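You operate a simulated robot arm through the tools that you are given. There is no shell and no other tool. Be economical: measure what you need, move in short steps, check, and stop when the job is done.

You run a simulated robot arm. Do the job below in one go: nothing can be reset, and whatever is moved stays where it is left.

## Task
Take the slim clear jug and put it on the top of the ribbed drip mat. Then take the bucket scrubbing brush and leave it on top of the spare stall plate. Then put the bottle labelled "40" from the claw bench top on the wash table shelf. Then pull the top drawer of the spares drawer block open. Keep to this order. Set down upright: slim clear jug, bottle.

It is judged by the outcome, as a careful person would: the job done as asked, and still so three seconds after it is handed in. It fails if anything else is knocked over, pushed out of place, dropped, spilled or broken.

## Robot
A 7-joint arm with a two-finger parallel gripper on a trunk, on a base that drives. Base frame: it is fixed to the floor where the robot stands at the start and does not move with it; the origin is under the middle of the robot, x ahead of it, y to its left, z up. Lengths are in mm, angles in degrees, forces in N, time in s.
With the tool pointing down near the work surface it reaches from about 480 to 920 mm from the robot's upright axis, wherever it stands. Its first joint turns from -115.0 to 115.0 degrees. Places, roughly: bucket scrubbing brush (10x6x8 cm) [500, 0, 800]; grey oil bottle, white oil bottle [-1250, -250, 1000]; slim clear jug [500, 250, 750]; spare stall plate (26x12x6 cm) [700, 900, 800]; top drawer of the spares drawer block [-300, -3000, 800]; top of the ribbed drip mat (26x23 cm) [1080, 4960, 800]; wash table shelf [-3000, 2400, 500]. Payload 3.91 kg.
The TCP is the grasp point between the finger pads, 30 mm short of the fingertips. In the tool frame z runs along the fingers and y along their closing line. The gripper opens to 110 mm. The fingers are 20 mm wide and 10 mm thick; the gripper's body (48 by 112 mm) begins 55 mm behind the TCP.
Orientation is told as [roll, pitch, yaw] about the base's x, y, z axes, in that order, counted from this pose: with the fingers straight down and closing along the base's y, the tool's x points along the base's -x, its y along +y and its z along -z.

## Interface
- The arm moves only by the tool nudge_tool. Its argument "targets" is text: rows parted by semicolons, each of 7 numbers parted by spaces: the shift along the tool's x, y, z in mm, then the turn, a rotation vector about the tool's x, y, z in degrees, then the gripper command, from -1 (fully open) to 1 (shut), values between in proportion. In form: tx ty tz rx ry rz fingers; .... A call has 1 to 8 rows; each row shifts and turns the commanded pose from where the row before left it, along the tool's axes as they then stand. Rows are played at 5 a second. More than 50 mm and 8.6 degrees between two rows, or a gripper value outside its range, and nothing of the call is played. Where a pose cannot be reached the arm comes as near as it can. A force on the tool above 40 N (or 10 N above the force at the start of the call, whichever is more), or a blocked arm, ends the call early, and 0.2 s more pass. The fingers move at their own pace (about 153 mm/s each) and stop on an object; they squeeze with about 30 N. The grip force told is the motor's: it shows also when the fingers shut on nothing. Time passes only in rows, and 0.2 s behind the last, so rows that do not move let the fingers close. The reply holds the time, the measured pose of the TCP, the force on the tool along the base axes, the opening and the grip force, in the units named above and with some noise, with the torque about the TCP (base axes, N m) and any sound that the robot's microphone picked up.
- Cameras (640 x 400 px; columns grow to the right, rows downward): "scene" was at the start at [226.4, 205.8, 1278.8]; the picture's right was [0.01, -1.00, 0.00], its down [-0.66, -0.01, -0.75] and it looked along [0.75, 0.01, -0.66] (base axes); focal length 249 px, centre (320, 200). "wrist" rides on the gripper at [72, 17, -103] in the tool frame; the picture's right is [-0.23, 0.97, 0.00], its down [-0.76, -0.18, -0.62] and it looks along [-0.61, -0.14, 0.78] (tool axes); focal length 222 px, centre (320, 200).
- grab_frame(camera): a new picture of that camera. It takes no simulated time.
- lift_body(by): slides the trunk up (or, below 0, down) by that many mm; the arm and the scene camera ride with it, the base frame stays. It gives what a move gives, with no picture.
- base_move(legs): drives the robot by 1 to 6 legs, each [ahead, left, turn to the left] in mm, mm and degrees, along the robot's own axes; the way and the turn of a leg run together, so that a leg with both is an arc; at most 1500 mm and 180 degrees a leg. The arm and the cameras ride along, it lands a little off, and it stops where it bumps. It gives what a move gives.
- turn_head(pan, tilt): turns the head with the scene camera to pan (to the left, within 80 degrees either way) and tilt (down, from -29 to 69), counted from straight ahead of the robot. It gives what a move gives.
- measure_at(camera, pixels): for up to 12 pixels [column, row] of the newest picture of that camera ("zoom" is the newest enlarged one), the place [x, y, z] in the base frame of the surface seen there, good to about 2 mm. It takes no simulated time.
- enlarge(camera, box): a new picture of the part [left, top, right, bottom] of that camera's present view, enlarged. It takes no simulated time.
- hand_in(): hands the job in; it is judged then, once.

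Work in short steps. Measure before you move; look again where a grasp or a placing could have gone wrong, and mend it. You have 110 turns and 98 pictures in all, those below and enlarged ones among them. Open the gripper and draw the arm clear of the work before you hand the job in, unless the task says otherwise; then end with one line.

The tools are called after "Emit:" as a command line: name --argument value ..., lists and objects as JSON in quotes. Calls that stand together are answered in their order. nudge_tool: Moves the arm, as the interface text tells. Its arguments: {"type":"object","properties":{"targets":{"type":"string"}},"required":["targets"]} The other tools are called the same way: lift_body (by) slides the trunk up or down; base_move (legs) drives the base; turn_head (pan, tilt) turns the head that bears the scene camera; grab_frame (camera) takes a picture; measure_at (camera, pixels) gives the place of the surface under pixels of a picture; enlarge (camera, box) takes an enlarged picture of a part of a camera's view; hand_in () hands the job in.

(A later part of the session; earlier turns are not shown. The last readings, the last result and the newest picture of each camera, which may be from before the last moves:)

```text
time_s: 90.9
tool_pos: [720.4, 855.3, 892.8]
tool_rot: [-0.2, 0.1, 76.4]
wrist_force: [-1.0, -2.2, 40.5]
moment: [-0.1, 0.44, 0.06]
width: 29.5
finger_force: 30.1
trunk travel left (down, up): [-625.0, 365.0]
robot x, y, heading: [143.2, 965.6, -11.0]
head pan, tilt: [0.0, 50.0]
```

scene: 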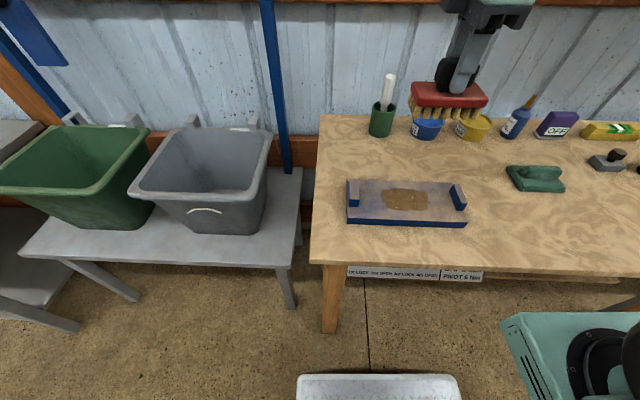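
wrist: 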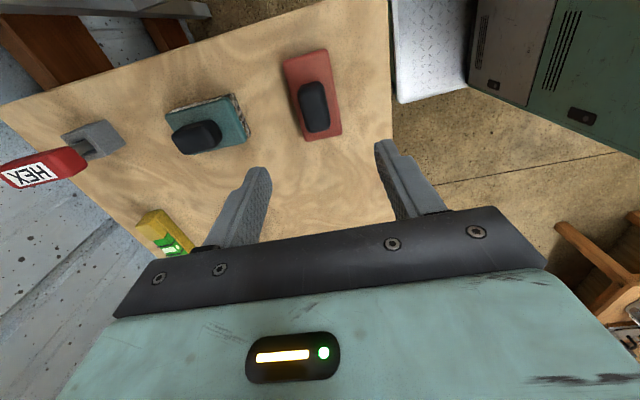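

Firm contact at 40 N. I back off 2 mm, open and rise.

Emit:
nudge_tool --targets "0 0 -1.8 0 0 0 1;0 0 0 0 0 0 0.3;0 0 0 0 0 0 -0.3;0 0 0 0 0 0 -0.3;0 0 -40 0 0 0 -0.3;0 0 -45 0 0 0 -1;0 0 -45 0 0 0 -1;0 0 -45 0 0 0 -1"

Emit:
nudge_tool --targets "0 0 -45 0 0 0 -1;0 0 -45 0 0 0 -1;0 0 -45 0 0 0 -1;0 0 0 0 0 0 -1"

Emit:
enlarge --camera "scene" --box '[330, 140, 490, 240]'

Emit:
turn_head --pan -80 --tilt 20

Emit:
grab_frame --camera "scene"

```text
time_s: 92.7
tool_pos: [722.7, 855.7, 1067.5]
tool_rot: [-0.1, -0.1, 76.3]
wrist_force: [0.3, 0.6, 0.2]
moment: [0.06, 0.02, 0.0]
width: 109.8
finger_force: 0.0
trunk travel left (down, up): [-625.0, 365.0]
robot x, y, heading: [142.2, 962.3, -11.1]
head pan, tilt: [0.0, 50.0]
```

```text
time_s: 93.7
tool_pos: [724.0, 853.8, 1201.1]
tool_rot: [0.0, 0.0, 76.4]
wrist_force: [0.8, -1.0, 0.3]
moment: [0.02, 0.03, 0.01]
width: 110.1
finger_force: 0.2
trunk travel left (down, up): [-625.0, 365.0]
robot x, y, heading: [147.6, 962.7, -11.1]
head pan, tilt: [0.0, 50.0]
```

```text
4.00 times, centred on (410, 190) of scene
```

zoom: 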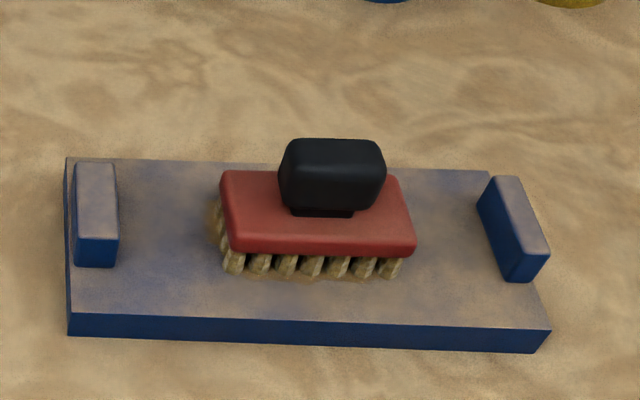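

```text
time_s: 95.2
tool_pos: [721.8, 854.4, 1201.7]
tool_rot: [-0.1, -0.1, 76.4]
wrist_force: [0.8, 0.3, 0.0]
moment: [0.0, 0.0, 0.0]
width: 110.2
finger_force: 0.1
trunk travel left (down, up): [-625.0, 365.0]
robot x, y, heading: [142.2, 962.1, -11.2]
head pan, tilt: [-80.0, 20.0]
```

```text
62 pictures are left
```

scene: 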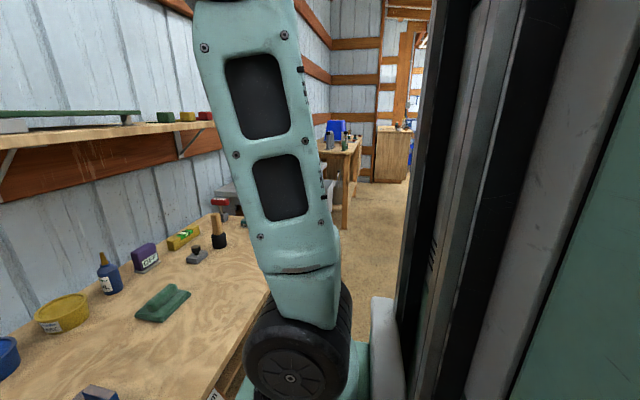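

The brush rests on the plate. I back off slightly, turn right and look toward the claw bench.

Emit:
base_move --legs '[[-150, 0, 0], [0, 0, -75]]'

Emit:
turn_head --pan -60 --tilt 20

Emit:
grab_frame --camera "scene"

```text
time_s: 99.8
tool_pos: [41.2, 403.3, 1202.1]
tool_rot: [-0.1, 0.0, 1.6]
wrist_force: [0.2, -0.2, 0.0]
moment: [-0.01, -0.02, 0.02]
width: 109.9
finger_force: 0.0
trunk travel left (down, up): [-625.0, 365.0]
robot x, y, heading: [-6.6, 995.8, -86.0]
head pan, tilt: [-80.0, 20.0]
```

```text
time_s: 100.7
tool_pos: [41.6, 404.3, 1202.9]
tool_rot: [0.0, 0.0, 1.6]
wrist_force: [0.5, 0.3, -0.2]
moment: [0.0, 0.03, -0.02]
width: 110.0
finger_force: 0.0
trunk travel left (down, up): [-625.0, 365.0]
robot x, y, heading: [-6.1, 993.8, -85.9]
head pan, tilt: [-60.0, 20.0]
```

```text
61 pictures are left
```

scene: 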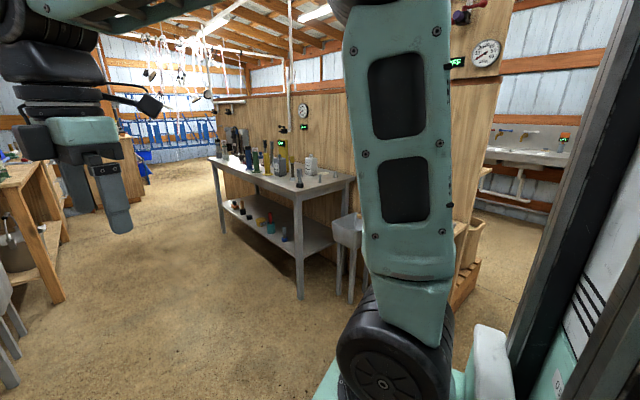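

Emit:
enlarge --camera "scene" --box '[200, 110, 360, 260]'

Emit:
measure_at --camera "scene" --pixels '[[300, 192], [300, 290], [222, 230], [218, 160], [352, 178], [335, 172], [340, 245], [60, 300], [310, 165], [265, 165]]'

```text
2.67 times, centred on (280, 185) of scene
```

zoom: 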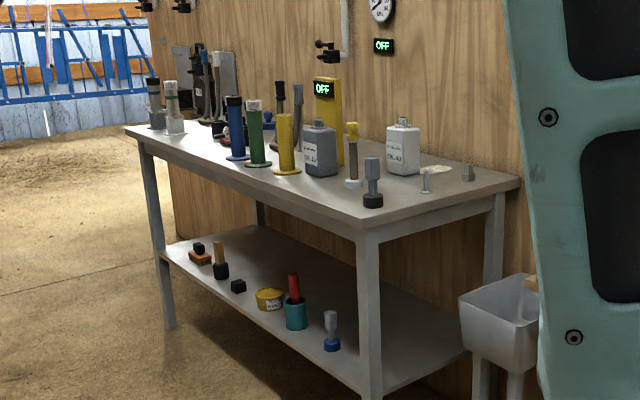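

```text
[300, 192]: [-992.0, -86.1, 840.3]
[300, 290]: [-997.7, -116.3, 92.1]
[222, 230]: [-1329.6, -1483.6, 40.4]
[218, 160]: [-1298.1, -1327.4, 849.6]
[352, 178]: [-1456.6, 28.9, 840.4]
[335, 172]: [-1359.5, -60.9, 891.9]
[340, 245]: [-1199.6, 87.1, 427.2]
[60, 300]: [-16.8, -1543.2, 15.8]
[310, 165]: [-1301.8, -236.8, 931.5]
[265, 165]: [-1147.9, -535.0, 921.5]
```

The oil bottles stand near (-1190,-300) grey and (-1300,-237) white. I drive to a stand-off facing the bench to read the labels.

Emit:
base_move --legs '[[0, 0, -21.1], [1450, 0, 0], [0, 0, -87]]'

Emit:
turn_head --pan 0 --tilt 30

Emit:
grab_frame --camera "scene"

```text
time_s: 112.6
tool_pos: [-1001.5, -248.4, 1202.1]
tool_rot: [0.0, 0.1, -106.0]
wrist_force: [0.0, 0.2, -0.2]
moment: [0.0, 0.02, 0.0]
width: 110.0
finger_force: 0.0
trunk travel left (down, up): [-625.0, 365.0]
robot x, y, heading: [-425.1, -386.3, 166.0]
head pan, tilt: [-60.0, 20.0]
```

```text
time_s: 113.9
tool_pos: [-1002.2, -248.3, 1202.0]
tool_rot: [0.1, 0.0, -106.0]
wrist_force: [0.9, 0.1, 0.1]
moment: [0.02, 0.02, -0.05]
width: 109.8
finger_force: 0.1
trunk travel left (down, up): [-625.0, 365.0]
robot x, y, heading: [-430.5, -381.8, 166.5]
head pan, tilt: [0.0, 30.0]
```

```text
59 pictures are left
```

scene: 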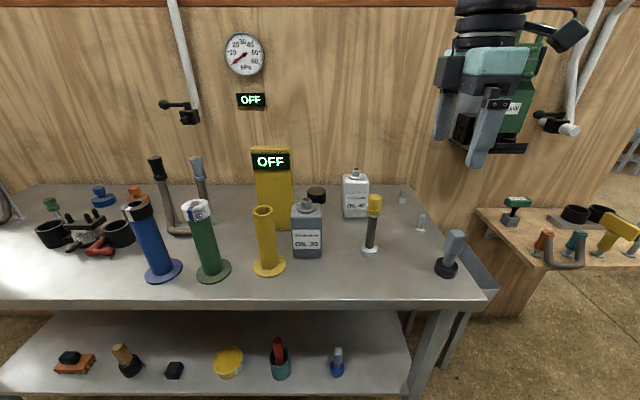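

Emit:
enlarge --camera "scene" --box '[280, 155, 400, 265]'

Emit:
measure_at --camera "scene" --pixels '[[355, 170], [345, 182], [367, 183], [345, 214], [367, 215], [356, 205], [375, 200], [370, 250], [315, 192], [290, 200], [306, 207], [353, 179]]'

```text
3.64 times, centred on (340, 210) of scene
```

zoom: 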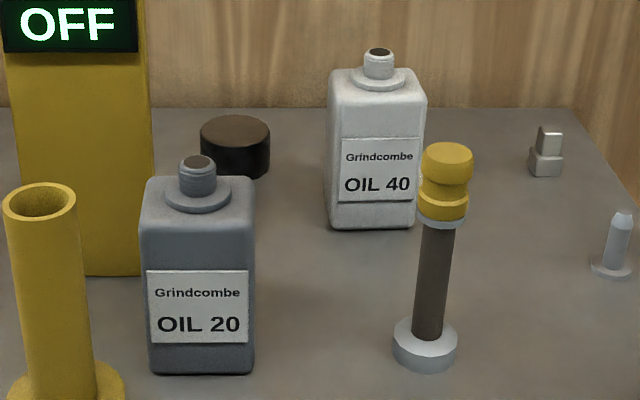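

```text
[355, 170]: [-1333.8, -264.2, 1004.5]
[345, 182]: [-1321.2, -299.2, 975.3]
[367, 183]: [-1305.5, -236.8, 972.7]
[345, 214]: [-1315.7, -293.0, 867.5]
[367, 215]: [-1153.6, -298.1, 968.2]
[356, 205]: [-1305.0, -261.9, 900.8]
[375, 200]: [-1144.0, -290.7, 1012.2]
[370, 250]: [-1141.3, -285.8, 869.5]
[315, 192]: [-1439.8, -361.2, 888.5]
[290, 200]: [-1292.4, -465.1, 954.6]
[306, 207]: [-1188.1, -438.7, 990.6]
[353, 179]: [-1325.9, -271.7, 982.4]
```

The white bottle reads OIL 40, at about (-1335,-264), roughly 64 mm wide with its top at 1005. Before choosing a grip I look at the wash table shelf from here.

Emit:
turn_head --pan -45 --tilt 15

Emit:
grab_frame --camera "scene"

```text
time_s: 115.0
tool_pos: [-1001.5, -246.9, 1202.2]
tool_rot: [-0.1, 0.0, -106.0]
wrist_force: [0.1, 0.0, -0.1]
moment: [0.01, 0.0, 0.0]
width: 110.0
finger_force: 0.0
trunk travel left (down, up): [-625.0, 365.0]
robot x, y, heading: [-425.6, -379.3, 166.2]
head pan, tilt: [-45.0, 15.0]
```

```text
57 pictures are left
```

scene: 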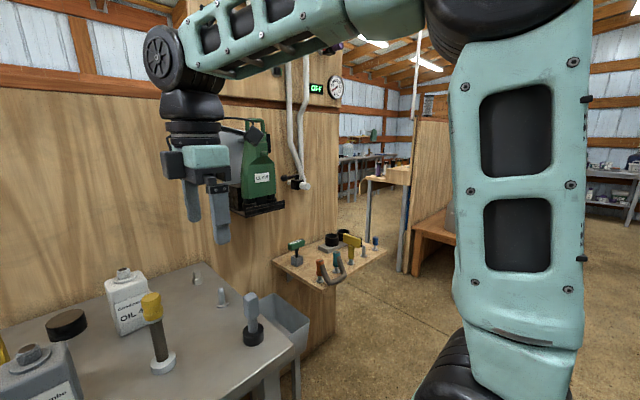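

Emit:
enlarge --camera "scene" --box '[320, 110, 430, 240]'

Emit:
measure_at --camera "scene" --pixels '[[222, 305], [253, 340], [252, 300], [196, 283], [386, 249], [335, 235], [395, 150], [368, 240], [345, 200], [300, 310], [405, 270], [332, 340]]'

```text
3.08 times, centred on (375, 175) of scene
```

zoom: 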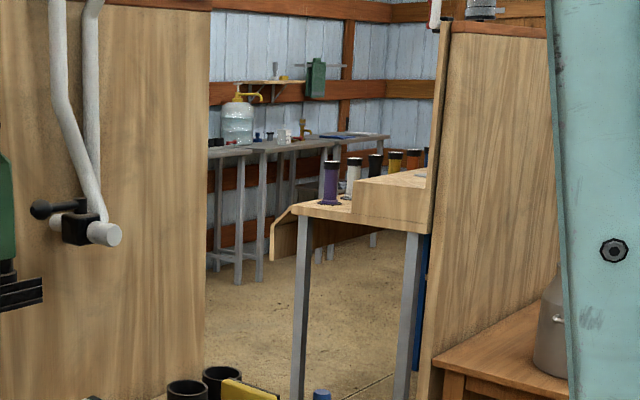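

```text
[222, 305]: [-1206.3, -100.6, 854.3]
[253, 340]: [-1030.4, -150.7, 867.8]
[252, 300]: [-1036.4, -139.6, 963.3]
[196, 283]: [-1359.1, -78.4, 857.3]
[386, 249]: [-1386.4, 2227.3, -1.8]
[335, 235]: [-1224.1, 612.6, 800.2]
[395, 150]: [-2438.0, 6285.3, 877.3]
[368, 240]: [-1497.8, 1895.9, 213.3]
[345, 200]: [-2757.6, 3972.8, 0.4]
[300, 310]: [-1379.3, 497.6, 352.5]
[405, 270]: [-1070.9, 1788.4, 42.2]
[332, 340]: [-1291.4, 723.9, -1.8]
```

The wash table is hidden behind the partition; the passage is centred near (-1350,1300). I scout it before gripping the bottle.

Emit:
base_move --legs '[[0, 0, -66], [1450, 0, 0], [0, 0, 66]]'

Emit:
turn_head --pan 0 --tilt 15

Emit:
grab_frame --camera "scene"

```text
time_s: 128.0
tool_pos: [-1262.3, 1176.2, 1201.9]
tool_rot: [-0.1, 0.0, -106.1]
wrist_force: [0.2, -0.3, -0.2]
moment: [-0.02, 0.03, -0.03]
width: 110.4
finger_force: 0.1
trunk travel left (down, up): [-625.0, 365.0]
robot x, y, heading: [-686.8, 1038.9, 166.4]
head pan, tilt: [-45.0, 15.0]
```

```text
time_s: 129.1
tool_pos: [-1264.3, 1173.3, 1201.5]
tool_rot: [0.1, 0.1, -106.1]
wrist_force: [0.1, -0.2, 0.5]
moment: [0.02, 0.01, 0.01]
width: 110.2
finger_force: 0.1
trunk travel left (down, up): [-625.0, 365.0]
robot x, y, heading: [-692.7, 1039.7, 166.4]
head pan, tilt: [0.0, 15.0]
```

```text
55 pictures are left
```

scene: 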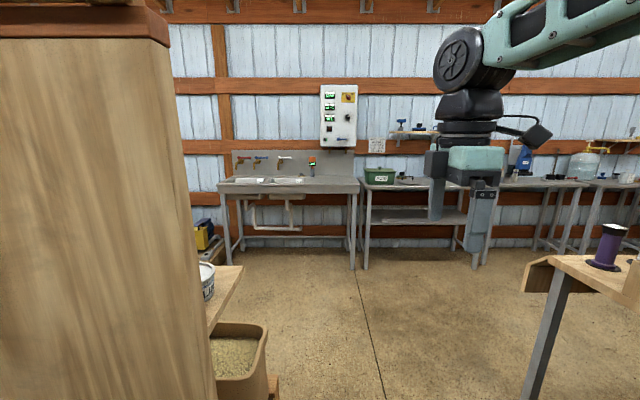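

Emit:
enlarge --camera "scene" --box '[340, 110, 500, 280]'

Emit:
measure_at --camera "scene" --pixels '[[365, 192], [365, 265], [375, 220], [405, 208], [412, 222], [455, 248], [420, 133], [400, 187], [355, 270], [525, 290], [235, 275], [430, 235]]'

```text
2.35 times, centred on (420, 195) of scene
```

zoom: 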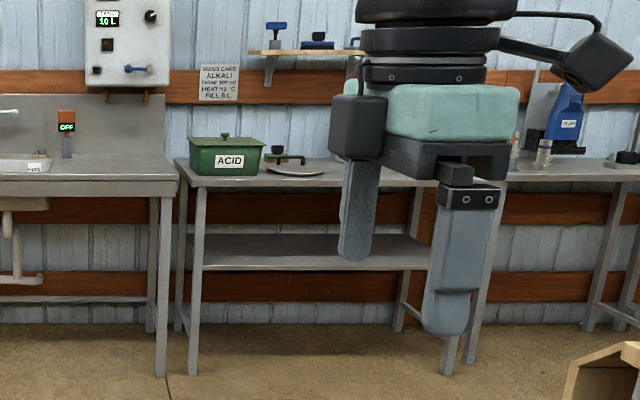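

```text
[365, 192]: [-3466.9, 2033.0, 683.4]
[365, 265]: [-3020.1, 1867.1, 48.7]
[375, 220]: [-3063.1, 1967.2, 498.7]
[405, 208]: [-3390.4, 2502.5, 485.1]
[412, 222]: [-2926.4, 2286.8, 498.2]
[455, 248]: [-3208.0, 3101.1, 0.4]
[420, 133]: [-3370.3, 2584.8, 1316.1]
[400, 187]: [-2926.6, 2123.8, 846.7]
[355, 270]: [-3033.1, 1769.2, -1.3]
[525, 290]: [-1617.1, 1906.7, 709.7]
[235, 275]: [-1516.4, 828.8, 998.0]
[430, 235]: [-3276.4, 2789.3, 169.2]
```

The wash table shelf is empty, at z≈498 with about 300 mm headroom, so the bottle must go in from the front. I'll grip it with the tool pitched 45° forward, camera on the upper side. Here in free space I turn the tool by +92.5° yaw, then pitch it.

Emit:
nudge_tool --targets "0 0 0 0 0 -8.5 -1;0 0 0 0 0 -8.5 -1;0 0 0 0 0 -8.5 -1;0 0 0 0 0 -8.5 -1;0 0 0 0 0 -8.5 -1;0 0 0 0 0 -8.5 -1;0 0 0 0 0 -8.5 -1;0 0 0 0 0 -8.5 -1"

Emit:
nudge_tool --targets "0 0 0 0 0 -8.5 -1;0 0 0 0 0 -8.5 -1;0 0 0 0 0 -7.5 -1;0 0 0 0 7.5 0 -1;0 0 0 0 7.5 0 -1;0 0 0 0 7.5 0 -1;0 0 0 0 7.5 0 -1;0 0 0 0 0 0 -1"

Emit:
nudge_tool --targets "0 0 0 0 7.5 0 -1;0 0 0 0 7.5 0 -1;0 0 0 0 0 0 -1"

Emit:
grab_frame --camera "scene"

```text
time_s: 130.9
tool_pos: [-1264.1, 1173.3, 1202.3]
tool_rot: [0.0, 0.0, -38.0]
wrist_force: [0.3, 0.6, 0.0]
moment: [-0.05, 0.02, -0.02]
width: 110.0
finger_force: 0.0
trunk travel left (down, up): [-625.0, 365.0]
robot x, y, heading: [-689.7, 1036.9, 166.4]
head pan, tilt: [0.0, 15.0]
```

```text
time_s: 132.7
tool_pos: [-1263.1, 1174.5, 1201.7]
tool_rot: [0.0, 30.1, -13.5]
wrist_force: [0.5, -0.1, -0.5]
moment: [-0.02, 0.01, 0.0]
width: 110.4
finger_force: 0.1
trunk travel left (down, up): [-625.0, 365.0]
robot x, y, heading: [-690.3, 1040.4, 166.5]
head pan, tilt: [0.0, 15.0]
```

```text
time_s: 133.5
tool_pos: [-1264.4, 1174.5, 1201.7]
tool_rot: [-0.1, 45.1, -13.6]
wrist_force: [-0.6, -0.6, 0.5]
moment: [0.0, 0.0, 0.0]
width: 109.8
finger_force: 0.0
trunk travel left (down, up): [-625.0, 365.0]
robot x, y, heading: [-687.3, 1040.8, 166.3]
head pan, tilt: [0.0, 15.0]
```

```text
53 pictures are left
```

scene: 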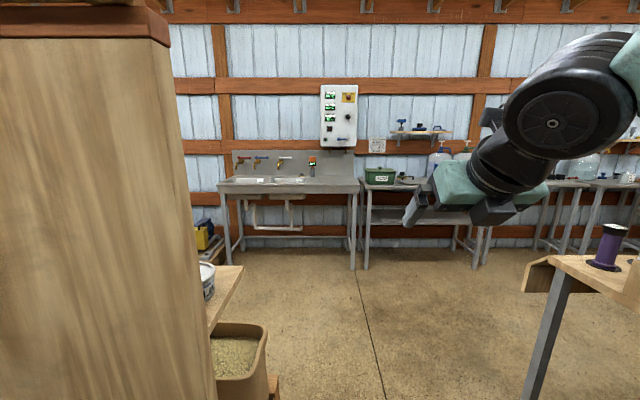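

The pose is reached cleanly. I drive back to the claw bench stand-off.

Emit:
base_move --legs '[[0, 0, -66.3], [-1450, 0, 0], [0, 0, 66.3], [200, 0, 0]]'

Emit:
turn_head --pan 0 --tilt 40

Emit:
grab_frame --camera "scene"

Emit:
grab_frame --camera "wrist"

```text
time_s: 147.7
tool_pos: [-1216.0, -188.6, 1202.2]
tool_rot: [-0.1, 45.0, -15.4]
wrist_force: [0.4, 0.2, 0.3]
moment: [-0.02, 0.0, 0.04]
width: 109.8
finger_force: 0.0
trunk travel left (down, up): [-625.0, 365.0]
robot x, y, heading: [-644.2, -339.2, 164.4]
head pan, tilt: [0.0, 15.0]
```

```text
time_s: 148.6
tool_pos: [-1216.5, -187.4, 1201.9]
tool_rot: [0.0, 45.0, -15.5]
wrist_force: [0.9, -0.6, -0.1]
moment: [-0.01, 0.03, -0.02]
width: 110.2
finger_force: 0.0
trunk travel left (down, up): [-625.0, 365.0]
robot x, y, heading: [-652.4, -334.8, 164.3]
head pan, tilt: [0.0, 40.0]
```

```text
52 pictures are left
```

scene: 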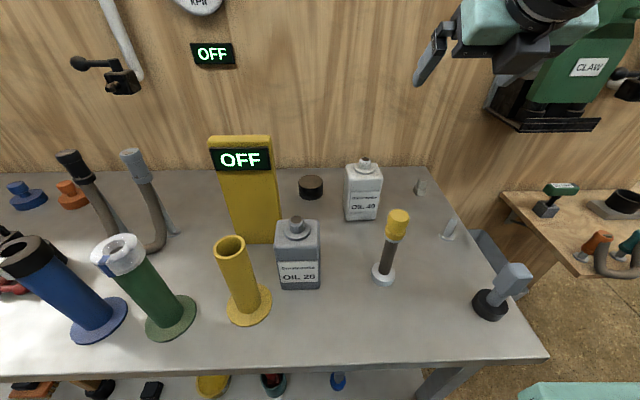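

```text
51 pictures are left
```

wrist: 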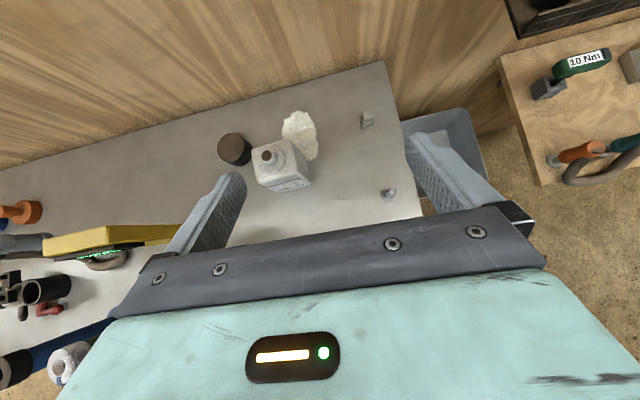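

I enlarge the bottle and measure it, the bolt and the wall machine.

Emit:
enlarge --camera "scene" --box '[325, 145, 425, 225]'

Emit:
measure_at --camera "wrist" --pixels '[[268, 157], [262, 182], [278, 172], [300, 170], [285, 183], [302, 140], [235, 148], [292, 142], [255, 155]]'

Emit:
measure_at --camera "scene" --pixels '[[398, 216], [590, 68], [545, 125], [490, 105], [300, 120], [450, 222], [384, 270]]'

```text
5.00 times, centred on (375, 185) of scene
```

zoom: 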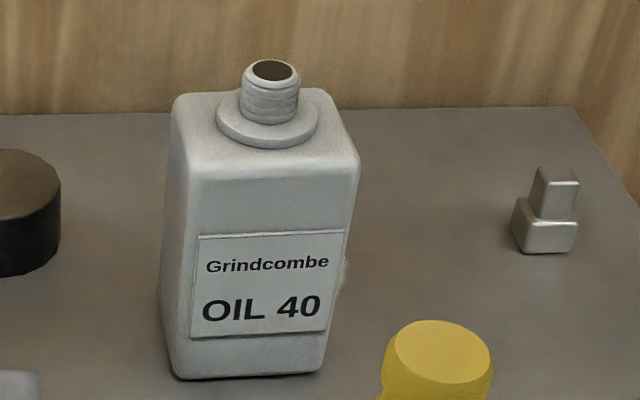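

```text
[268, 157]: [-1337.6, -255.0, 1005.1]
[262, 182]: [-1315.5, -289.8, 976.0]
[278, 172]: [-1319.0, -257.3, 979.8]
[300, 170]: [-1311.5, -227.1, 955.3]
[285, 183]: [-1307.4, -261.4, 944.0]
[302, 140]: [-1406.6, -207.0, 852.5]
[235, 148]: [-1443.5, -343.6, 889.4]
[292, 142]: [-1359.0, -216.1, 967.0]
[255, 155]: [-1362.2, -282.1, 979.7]
```

```text
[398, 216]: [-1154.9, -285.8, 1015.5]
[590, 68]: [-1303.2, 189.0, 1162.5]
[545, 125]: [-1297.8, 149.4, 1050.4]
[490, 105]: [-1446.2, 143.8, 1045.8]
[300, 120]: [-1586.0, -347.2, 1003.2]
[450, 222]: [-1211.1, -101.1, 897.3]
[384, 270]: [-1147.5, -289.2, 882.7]
```

I measure the bottle's front-face orientation from the label corners.

Emit:
measure_at --camera "zoom" --pixels '[[205, 260], [335, 255], [195, 320], [325, 315], [180, 180], [350, 175], [270, 70], [185, 350], [315, 345]]'

```text
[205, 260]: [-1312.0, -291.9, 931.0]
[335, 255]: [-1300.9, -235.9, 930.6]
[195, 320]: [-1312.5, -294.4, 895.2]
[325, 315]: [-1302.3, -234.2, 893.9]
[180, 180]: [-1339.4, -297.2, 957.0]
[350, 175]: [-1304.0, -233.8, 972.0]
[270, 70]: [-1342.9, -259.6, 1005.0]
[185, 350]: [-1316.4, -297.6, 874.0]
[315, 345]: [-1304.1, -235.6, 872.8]
```

The face points along ≈169.5°, so I correct yaw by +5°, then shift left 91 and forward 106, and descend 120 to a check height.

Emit:
nudge_tool --targets "0 0 0 3.5 0 -3.5 -1;0 -45 0 0 0 0 -1;0 -45.5 0 0 0 0 -1;25 0 25 0 0 0 -1;25 0 25 0 0 0 -1;25 0 25 0 0 0 -1;-28.3 0 28.3 0 0 0 -1;0 0 0 0 0 0 -1"

Emit:
nudge_tool --targets "-28.3 0 28.3 0 0 0 -1;-28.3 0 28.3 0 0 0 -1;0 0 0 0 0 0 -1"

Emit:
grab_frame --camera "wrist"

Emit:
grab_frame --camera "scene"

```text
time_s: 150.4
tool_pos: [-1337.2, -257.5, 1162.6]
tool_rot: [0.0, 45.0, -10.5]
wrist_force: [-0.2, -0.5, 0.2]
moment: [-0.01, 0.02, 0.0]
width: 110.0
finger_force: 0.0
trunk travel left (down, up): [-625.0, 365.0]
robot x, y, heading: [-646.6, -341.7, 164.2]
head pan, tilt: [0.0, 40.0]
```

```text
time_s: 151.2
tool_pos: [-1335.3, -256.3, 1082.8]
tool_rot: [0.1, 45.1, -10.5]
wrist_force: [0.9, 0.7, -0.1]
moment: [0.02, -0.04, -0.03]
width: 110.0
finger_force: 0.1
trunk travel left (down, up): [-625.0, 365.0]
robot x, y, heading: [-646.3, -339.3, 164.6]
head pan, tilt: [0.0, 40.0]
```

```text
49 pictures are left
```

wrist: 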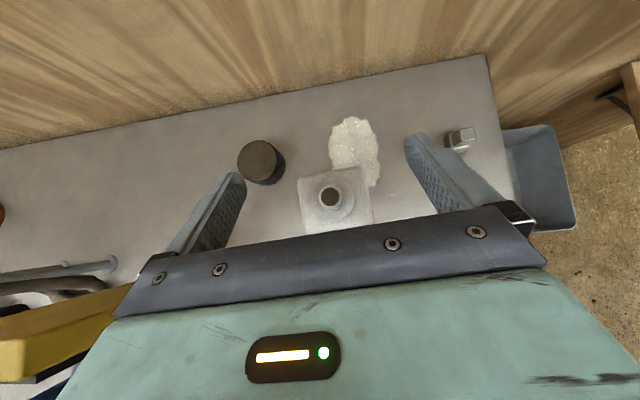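

```text
48 pictures are left
```

scene: 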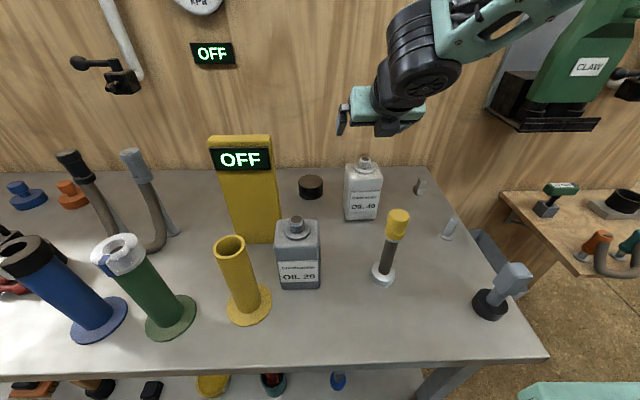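

Fingers straddle the bottle. I descend 126 mm to z≈957 and then check before closing.

Emit:
nudge_tool --targets "-28.3 0 28.3 0 0 0 -1;-28.3 0 28.3 0 0 0 -1;-21.2 0 21.2 0 0 0 -1;-11.3 0 11.3 0 0 0 -1;0 0 0 0 0 0 -1"

Emit:
grab_frame --camera "wrist"

Emit:
enlarge --camera "scene" --box '[280, 60, 500, 290]'

```text
time_s: 152.4
tool_pos: [-1336.0, -255.8, 956.0]
tool_rot: [0.0, 45.1, -10.6]
wrist_force: [-0.1, 0.5, 0.5]
moment: [0.02, -0.02, 0.01]
width: 109.8
finger_force: 0.1
trunk travel left (down, up): [-625.0, 365.0]
robot x, y, heading: [-645.9, -343.9, 164.7]
head pan, tilt: [0.0, 40.0]
```

```text
47 pictures are left
```

wrist: 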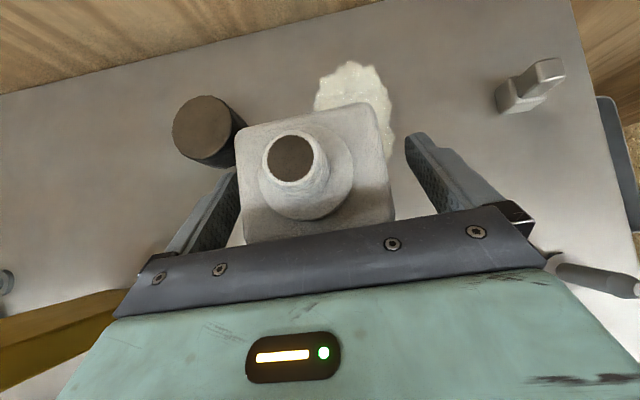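

```text
1.74 times, centred on (390, 175) of scene
```

zoom: 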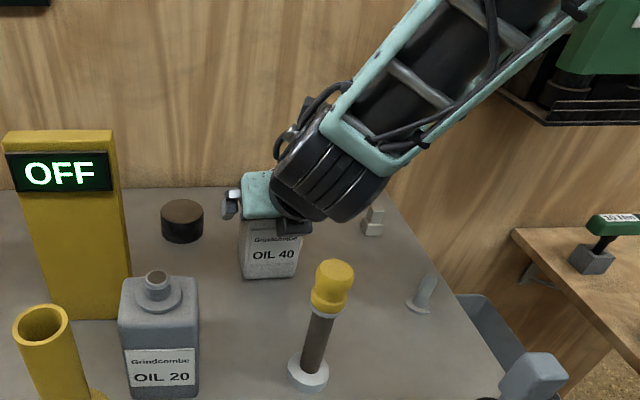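

Projecting the cap (col 291) gives only 2.5 mm of lateral offset. I correct that and close.

Emit:
nudge_tool --targets "0 -2.5 0 0 0 0 -1;0 0 0 0 0 0 -0.2;0 0 0 0 0 0 1;0 0 0 0 0 0 1;0 0 0 0 0 0 1"

Emit:
nudge_tool --targets "14.1 0 -14.1 0 0 0 1;28.3 0 -28.3 0 0 0 1;0 0 0 0 0 0 1"

Emit:
enlarge --camera "scene" --box '[280, 60, 500, 290]'

Emit:
grab_frame --camera "wrist"

```text
time_s: 153.6
tool_pos: [-1337.3, -259.1, 955.6]
tool_rot: [0.1, 45.0, -10.5]
wrist_force: [-0.3, 1.5, -0.4]
moment: [0.41, 0.16, 0.02]
width: 75.0
finger_force: 30.0
trunk travel left (down, up): [-625.0, 365.0]
robot x, y, heading: [-647.2, -339.6, 164.5]
head pan, tilt: [0.0, 40.0]
```

```text
time_s: 154.4
tool_pos: [-1337.4, -259.1, 1016.8]
tool_rot: [0.0, 45.0, -10.5]
wrist_force: [-0.9, 0.9, -5.4]
moment: [0.01, 0.0, -0.01]
width: 75.0
finger_force: 29.7
trunk travel left (down, up): [-625.0, 365.0]
robot x, y, heading: [-645.3, -341.8, 164.4]
head pan, tilt: [0.0, 40.0]
```

```text
1.74 times, centred on (390, 175) of scene
```

zoom: 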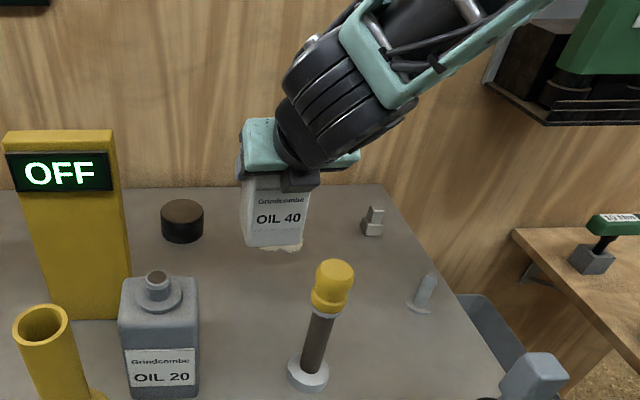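

```text
44 pictures are left
```

wrist: 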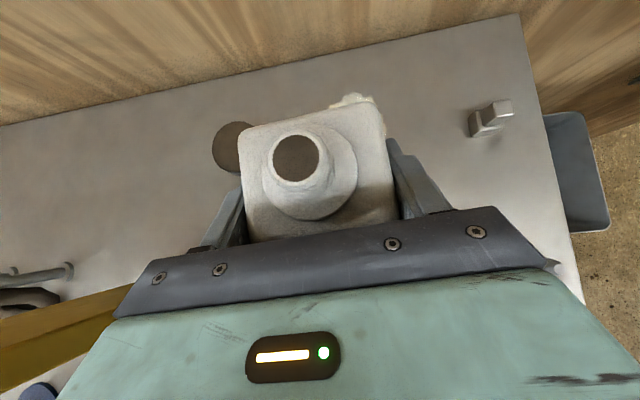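

The bottle is held upright (75 mm). I raise it 170 mm, back away, and drive through the passage.

Emit:
nudge_tool --targets "28.3 0 -28.3 0 0 0 1;28.3 0 -28.3 0 0 0 1;28.3 0 -28.3 0 0 0 1;28.3 0 -28.3 0 0 0 1;10 0 -10 0 0 0 1;0 0 0 0 0 0 1"

Emit:
base_move --legs '[[-220, 0, 0], [0, 0, -65], [1500, 0, 0], [0, 0, 66], [900, 0, 0]]'

Emit:
turn_head --pan 0 --tilt 25

Emit:
grab_frame --camera "scene"

```text
time_s: 155.8
tool_pos: [-1337.8, -257.7, 1189.5]
tool_rot: [0.1, 44.9, -10.4]
wrist_force: [-0.7, 0.3, -5.4]
moment: [0.01, -0.02, -0.02]
width: 75.0
finger_force: 29.9
trunk travel left (down, up): [-625.0, 365.0]
robot x, y, heading: [-645.8, -337.2, 164.4]
head pan, tilt: [0.0, 40.0]
```

```text
time_s: 174.6
tool_pos: [-2246.9, 1383.3, 1190.3]
tool_rot: [-0.1, 45.0, -9.5]
wrist_force: [0.2, -0.3, -5.0]
moment: [0.02, -0.05, 0.01]
width: 74.9
finger_force: 30.3
trunk travel left (down, up): [-625.0, 365.0]
robot x, y, heading: [-1550.3, 1310.4, 165.4]
head pan, tilt: [0.0, 40.0]
```

```text
time_s: 175.4
tool_pos: [-2247.0, 1382.1, 1189.2]
tool_rot: [0.0, 44.8, -9.5]
wrist_force: [-0.1, -0.1, -5.2]
moment: [-0.01, -0.02, 0.0]
width: 74.8
finger_force: 30.0
trunk travel left (down, up): [-625.0, 365.0]
robot x, y, heading: [-1555.1, 1311.8, 165.4]
head pan, tilt: [0.0, 25.0]
```

```text
43 pictures are left
```

scene: 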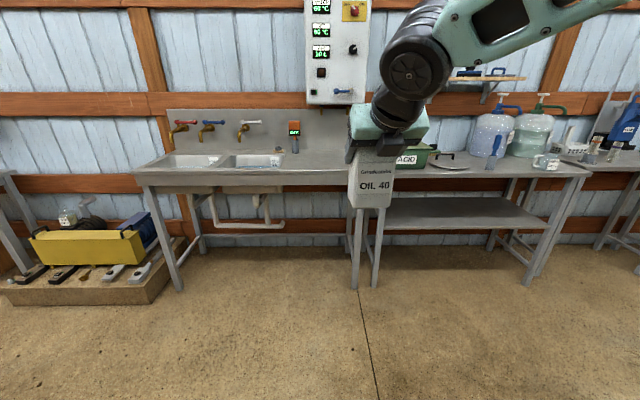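

I measure the wash table's shelf and top edges.

Emit:
enlarge --camera "scene" --box '[350, 140, 610, 300]'

Emit:
measure_at --camera "scene" --pixels '[[420, 226], [450, 225], [480, 227], [510, 227], [450, 215], [470, 203], [430, 185], [520, 175], [560, 172], [520, 171], [374, 285], [527, 283]]'

```text
2.46 times, centred on (480, 220) of scene
```

zoom: 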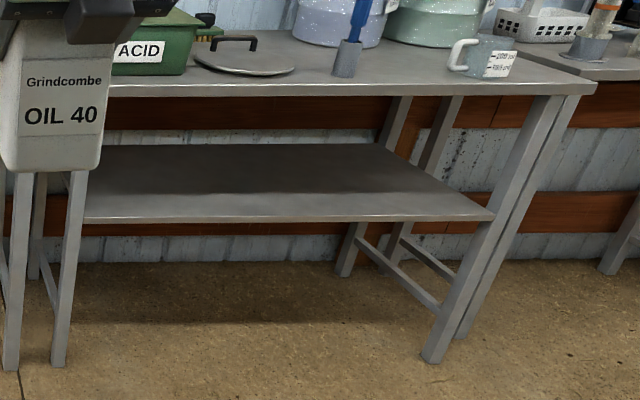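

```text
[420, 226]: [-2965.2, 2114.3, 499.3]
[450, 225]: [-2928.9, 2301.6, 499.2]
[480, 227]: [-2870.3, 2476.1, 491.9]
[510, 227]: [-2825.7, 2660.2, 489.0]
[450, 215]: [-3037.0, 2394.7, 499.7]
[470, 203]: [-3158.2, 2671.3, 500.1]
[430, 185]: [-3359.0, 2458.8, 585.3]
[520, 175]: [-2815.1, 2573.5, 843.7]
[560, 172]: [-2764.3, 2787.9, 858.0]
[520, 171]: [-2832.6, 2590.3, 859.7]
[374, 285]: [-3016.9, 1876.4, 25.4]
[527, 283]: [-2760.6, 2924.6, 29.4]
```

The shelf front edge is at (-2892,2400), z 499.5, and the table top (z 860) overhangs it by about 32 mm. Target TCP is (-2953,2416,615), so I drive to a 200 mm stand-off.

Emit:
base_move --legs '[[747, 0, 0], [0, -822, 0]]'

Emit:
grab_frame --camera "scene"

```text
time_s: 183.4
tool_pos: [-2758.1, 2364.8, 1188.9]
tool_rot: [0.0, 45.0, -9.0]
wrist_force: [-0.6, 0.1, -4.6]
moment: [-0.03, -0.04, -0.01]
width: 75.0
finger_force: 29.9
trunk travel left (down, up): [-625.0, 365.0]
robot x, y, heading: [-2067.0, 2296.3, 166.1]
head pan, tilt: [0.0, 25.0]
```

```text
41 pictures are left
```

scene: 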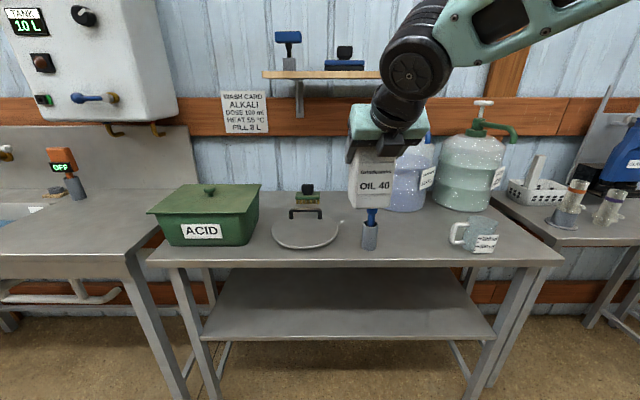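

I re-measure the edges from here, then lower the arm by 233 mm outside the table edge.

Emit:
measure_at --camera "scene" --pixels '[[345, 336], [280, 338], [420, 335], [345, 264], [345, 258], [280, 262], [420, 260], [345, 310], [370, 245]]'

Emit:
nudge_tool --targets "-28.3 0 28.3 0 0 0 1;-28.3 0 28.3 0 0 0 1;-28.3 0 28.3 0 0 0 1;-28.3 0 28.3 0 0 0 1;-28.3 0 28.3 0 0 0 1;-23.3 0 23.3 0 0 0 1;0 0 0 0 0 0 1"

```text
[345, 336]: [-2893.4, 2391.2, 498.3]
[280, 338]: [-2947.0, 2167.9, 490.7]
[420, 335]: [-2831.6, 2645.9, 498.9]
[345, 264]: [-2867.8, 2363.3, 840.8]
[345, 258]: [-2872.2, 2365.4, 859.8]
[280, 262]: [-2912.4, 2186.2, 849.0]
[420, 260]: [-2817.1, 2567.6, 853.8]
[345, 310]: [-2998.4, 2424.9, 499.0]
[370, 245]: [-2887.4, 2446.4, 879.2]
```

```text
time_s: 185.0
tool_pos: [-2758.7, 2364.6, 957.5]
tool_rot: [0.1, 44.9, -9.1]
wrist_force: [0.4, -0.8, -4.6]
moment: [-0.02, 0.0, 0.01]
width: 75.2
finger_force: 30.0
trunk travel left (down, up): [-625.0, 365.0]
robot x, y, heading: [-2066.5, 2301.3, 165.6]
head pan, tilt: [0.0, 25.0]
```

Clearance to the top's edge is about 100 mm. I lower the trunk 322 mm.

Emit:
lift_body --by -322

Emit:
grab_frame --camera "scene"

Emit:
grab_frame --camera "wrist"

```text
time_s: 188.2
tool_pos: [-2757.7, 2363.5, 636.1]
tool_rot: [0.0, 44.8, -9.0]
wrist_force: [0.0, -0.3, -4.1]
moment: [0.01, -0.05, 0.0]
width: 74.7
finger_force: 30.3
trunk travel left (down, up): [-303.0, 687.0]
robot x, y, heading: [-2062.8, 2296.9, 166.0]
head pan, tilt: [0.0, 25.0]
```

```text
40 pictures are left
```

scene: 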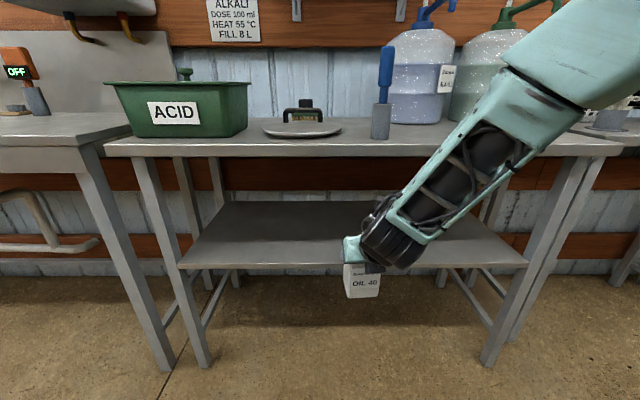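

```text
39 pictures are left
```

wrist: 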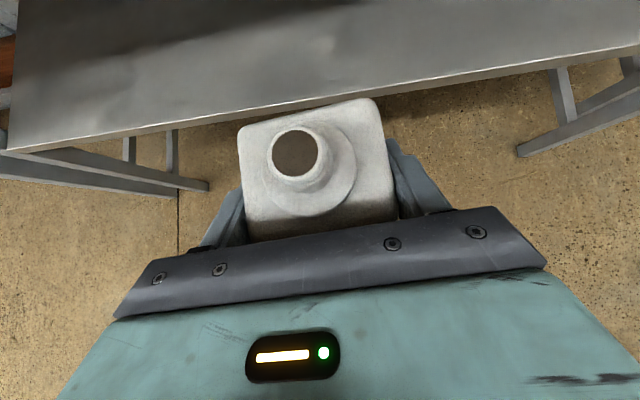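

I check where the forearm lies relative to the table's front edge before moving in.

Emit:
measure_at --camera "scene" --pixels '[[355, 240], [375, 215], [400, 200], [440, 150], [480, 110], [510, 70], [550, 30], [420, 225], [480, 190], [540, 140], [380, 245], [345, 262]]'

```text
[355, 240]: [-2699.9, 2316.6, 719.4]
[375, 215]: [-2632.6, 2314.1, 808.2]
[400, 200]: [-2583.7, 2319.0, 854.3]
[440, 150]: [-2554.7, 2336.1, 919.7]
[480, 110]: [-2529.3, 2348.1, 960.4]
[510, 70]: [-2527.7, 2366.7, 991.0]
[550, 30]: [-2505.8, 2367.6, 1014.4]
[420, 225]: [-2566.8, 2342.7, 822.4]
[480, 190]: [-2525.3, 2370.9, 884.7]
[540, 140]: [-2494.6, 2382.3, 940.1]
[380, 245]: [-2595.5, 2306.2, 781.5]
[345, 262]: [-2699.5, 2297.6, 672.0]
```

After moving 199 mm in, the forearm stays about 43 mm or more outside the top's edge. I drive in.

Emit:
base_move --legs '[[199, 0, 0]]'

Emit:
grab_frame --camera "scene"

Emit:
grab_frame --camera "wrist"

```text
time_s: 189.8
tool_pos: [-2949.0, 2412.8, 635.6]
tool_rot: [-0.1, 45.0, -8.9]
wrist_force: [0.1, 0.3, -4.6]
moment: [-0.01, -0.04, 0.0]
width: 75.1
finger_force: 29.7
trunk travel left (down, up): [-303.0, 687.0]
robot x, y, heading: [-2257.0, 2351.3, 166.0]
head pan, tilt: [0.0, 25.0]
```

```text
38 pictures are left
```

scene: 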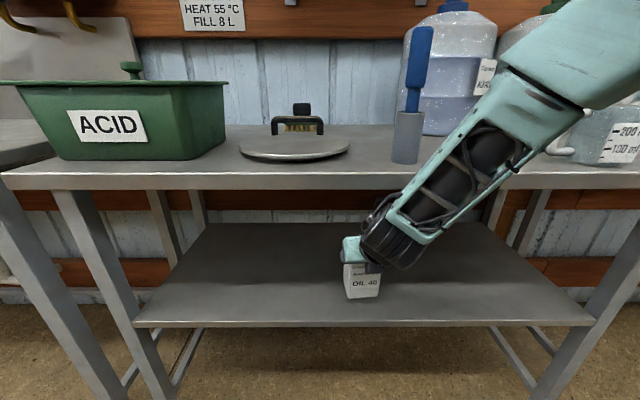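

```text
37 pictures are left
```

wrist: 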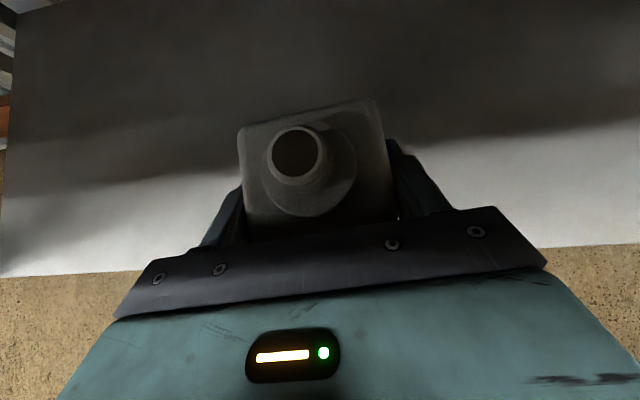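

The bottle is about 58 mm inside the shelf's edge. I lower the 20 mm remaining, gently.

Emit:
nudge_tool --targets "-7 0 7 0 0 0 1;-4 0 4 0 0 0 1;-1.8 0 1.8 0 0 0 1;0 0 0 0 0 0 1"

Emit:
nudge_tool --targets "-0.8 0 0.8 0 0 0 1;-0.8 0 0.8 0 0 0 1;0 0 0 0 0 0 1"

```text
time_s: 190.8
tool_pos: [-2949.4, 2412.3, 617.5]
tool_rot: [0.0, 45.0, -9.0]
wrist_force: [0.4, 0.0, -4.5]
moment: [0.0, -0.03, 0.0]
width: 75.0
finger_force: 30.0
trunk travel left (down, up): [-303.0, 687.0]
robot x, y, heading: [-2258.9, 2342.8, 165.7]
head pan, tilt: [0.0, 25.0]
```

```text
time_s: 191.6
tool_pos: [-2949.8, 2412.2, 615.3]
tool_rot: [-0.1, 45.0, -9.0]
wrist_force: [-0.8, 0.0, -4.7]
moment: [0.01, -0.03, 0.02]
width: 74.7
finger_force: 30.0
trunk travel left (down, up): [-303.0, 687.0]
robot x, y, heading: [-2255.7, 2350.1, 166.0]
head pan, tilt: [0.0, 25.0]
```

No contact yet; I continue in roughly 1 mm steps.

Emit:
nudge_tool --targets "-0.7 0 0.7 0 0 0 1;-0.7 0 0.7 0 0 0 1;0 0 0 0 0 0 1"

```text
time_s: 192.3
tool_pos: [-2949.6, 2412.3, 613.1]
tool_rot: [0.0, 44.8, -9.0]
wrist_force: [0.8, 0.2, -5.8]
moment: [0.0, -0.04, -0.01]
width: 74.9
finger_force: 30.4
trunk travel left (down, up): [-303.0, 687.0]
robot x, y, heading: [-2256.7, 2345.8, 166.1]
head pan, tilt: [0.0, 25.0]
```

Emit:
enlarge --camera "scene" --box '[320, 220, 420, 320]'

Emit:
nudge_tool --targets "-0.7 0 0.7 0 0 0 1;-0.7 0 0.7 0 0 0 1;0 0 0 0 0 0 1"

```text
4.00 times, centred on (370, 270) of scene
```

zoom: 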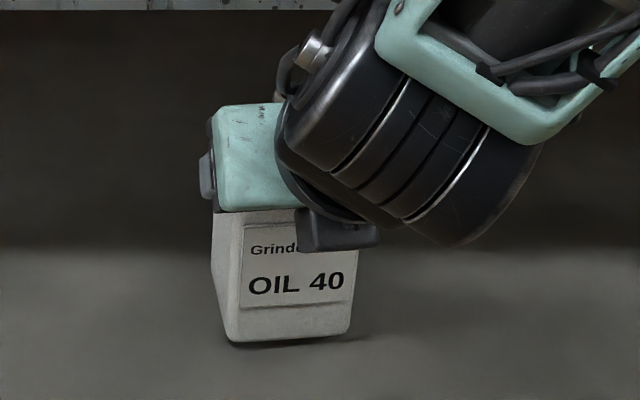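

```text
time_s: 193.2
tool_pos: [-2949.9, 2412.4, 611.1]
tool_rot: [0.0, 44.9, -9.0]
wrist_force: [0.3, 0.2, -5.2]
moment: [0.03, -0.04, 0.01]
width: 75.1
finger_force: 29.8
trunk travel left (down, up): [-303.0, 687.0]
robot x, y, heading: [-2256.7, 2346.6, 165.7]
head pan, tilt: [0.0, 25.0]
```

A slight gap shadow remains under the bottle; I keep lowering.

Emit:
nudge_tool --targets "-0.7 0 0.7 0 0 0 1;-0.7 0 0.7 0 0 0 1;-0.7 0 0.7 0 0 0 1;0 0 0 0 0 0 1"

```text
time_s: 194.2
tool_pos: [-2949.8, 2411.9, 607.1]
tool_rot: [0.0, 44.8, -9.0]
wrist_force: [0.4, -0.2, -5.2]
moment: [0.01, -0.03, 0.02]
width: 75.2
finger_force: 30.1
trunk travel left (down, up): [-303.0, 687.0]
robot x, y, heading: [-2252.3, 2347.5, 166.2]
head pan, tilt: [0.0, 25.0]
```

Emit:
enlarge --camera "scene" --box '[340, 250, 400, 320]'

Emit:
measure_at --camera "zoom" --pixels '[[205, 270], [300, 270], [330, 270], [330, 300], [250, 310], [310, 200], [230, 200], [210, 285], [310, 280], [250, 275]]'

```text
5.71 times, centred on (370, 285) of scene
```

zoom: 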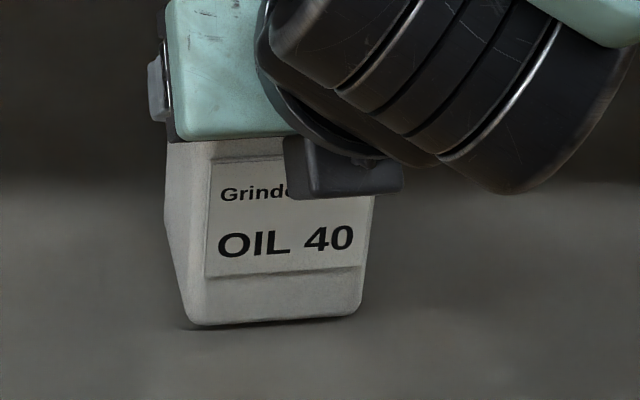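

```text
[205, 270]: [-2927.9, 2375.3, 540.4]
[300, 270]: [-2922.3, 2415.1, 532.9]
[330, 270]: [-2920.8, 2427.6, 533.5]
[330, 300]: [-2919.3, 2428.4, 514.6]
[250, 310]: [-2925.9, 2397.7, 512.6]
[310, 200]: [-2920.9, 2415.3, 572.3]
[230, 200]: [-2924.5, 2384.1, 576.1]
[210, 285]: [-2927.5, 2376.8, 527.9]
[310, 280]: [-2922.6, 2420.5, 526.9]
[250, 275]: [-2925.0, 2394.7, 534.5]
```

The bottom is at about z 504, so 4–5 mm remain and the bottle is still vertical. I continue.

Emit:
nudge_tool --targets "-0.7 0 0.7 0 0 0 1;-0.7 0 0.7 0 0 0 1;-0.7 0 0.7 0 0 0 1;0 0 0 0 0 0 1"

Emit:
nudge_tool --targets "-0.7 0 0.7 0 0 0 1;0 0 0 0 0 0 1"

```text
time_s: 195.2
tool_pos: [-2950.2, 2412.3, 606.0]
tool_rot: [0.0, 45.0, -9.2]
wrist_force: [2.2, 0.8, 3.9]
moment: [-0.08, -0.39, 0.01]
width: 74.7
finger_force: 30.2
trunk travel left (down, up): [-303.0, 687.0]
robot x, y, heading: [-2258.4, 2346.4, 165.8]
head pan, tilt: [0.0, 25.0]
```

```text
time_s: 195.8
tool_pos: [-2951.1, 2412.1, 606.9]
tool_rot: [0.0, 45.2, -9.1]
wrist_force: [4.8, 2.4, 19.0]
moment: [-0.15, -0.84, 0.1]
width: 75.0
finger_force: 30.0
trunk travel left (down, up): [-303.0, 687.0]
robot x, y, heading: [-2259.7, 2347.8, 165.8]
head pan, tilt: [0.0, 25.0]
```

Contact at 19 N. I ease off 1 mm, open, and pull back horizontally.

Emit:
nudge_tool --targets "0.9 0 -0.9 0 0 0 1;0 0 0 0 0 0 0;0 0 0 0 0 0 -1;0 0 0 0 0 0 -1;-14 0 -14 0 0 0 -1;-20 0 -20 0 0 0 -1;-25 0 -25 0 0 0 -1;0 0 0 0 0 0 -1"

Emit:
base_move --legs '[[-250, 0, 0]]'

Emit:
grab_frame --camera "scene"

```text
time_s: 197.6
tool_pos: [-2866.1, 2398.8, 604.8]
tool_rot: [-0.1, 45.0, -9.1]
wrist_force: [-0.2, -0.3, -0.1]
moment: [0.01, 0.02, 0.0]
width: 110.3
finger_force: 0.1
trunk travel left (down, up): [-303.0, 687.0]
robot x, y, heading: [-2256.6, 2348.5, 166.0]
head pan, tilt: [0.0, 25.0]
```

```text
time_s: 199.4
tool_pos: [-2623.1, 2339.1, 603.8]
tool_rot: [0.1, 45.0, -9.2]
wrist_force: [-0.2, -0.6, -0.2]
moment: [-0.03, 0.01, 0.01]
width: 110.0
finger_force: 0.0
trunk travel left (down, up): [-303.0, 687.0]
robot x, y, heading: [-2013.1, 2287.9, 165.9]
head pan, tilt: [0.0, 25.0]
```

```text
34 pictures are left
```

scene: 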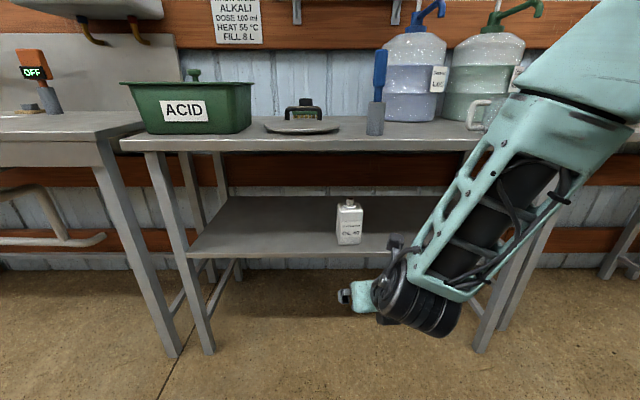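

The bottle stands upright on the shelf. I raise the trunk, go back through the passage and turn toward the drawer block.

Emit:
lift_body --by 560

Emit:
base_move --legs '[[0, 822, 0], [-1500, 0, 0], [0, 0, -66], [-1450, 0, 0], [0, 0, -165]]'

Emit:
turn_head --pan 0 --tilt 22

Emit:
grab_frame --camera "scene"

```text
refused: 560 is not a number from -400 to 400
```

```text
time_s: 215.1
tool_pos: [-910.4, 1644.6, 605.2]
tool_rot: [0.0, 45.0, -79.1]
wrist_force: [0.1, 1.6, 0.0]
moment: [-0.01, -0.01, -0.01]
width: 110.0
finger_force: 0.0
trunk travel left (down, up): [-303.0, 687.0]
robot x, y, heading: [-749.4, 1052.7, 95.9]
head pan, tilt: [0.0, 25.0]
stopped in leg 4: the robot was blocked; the commanded pose is now the measured one
```

```text
time_s: 215.8
tool_pos: [-909.8, 1644.9, 604.4]
tool_rot: [0.0, 45.1, -79.0]
wrist_force: [0.2, 0.8, -0.2]
moment: [0.03, 0.02, -0.01]
width: 109.8
finger_force: 0.1
trunk travel left (down, up): [-303.0, 687.0]
robot x, y, heading: [-746.9, 1055.2, 95.9]
head pan, tilt: [0.0, 22.0]
```

```text
33 pictures are left
```

scene: 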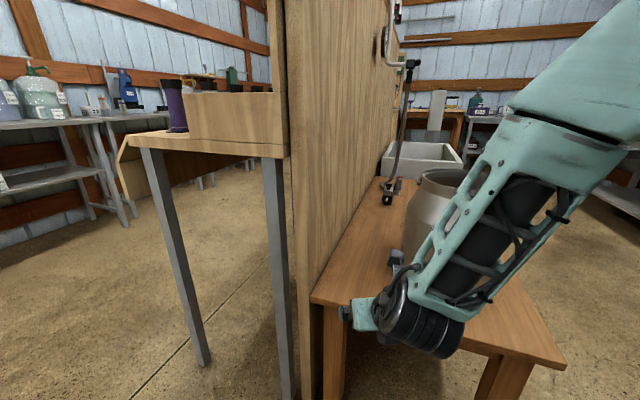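

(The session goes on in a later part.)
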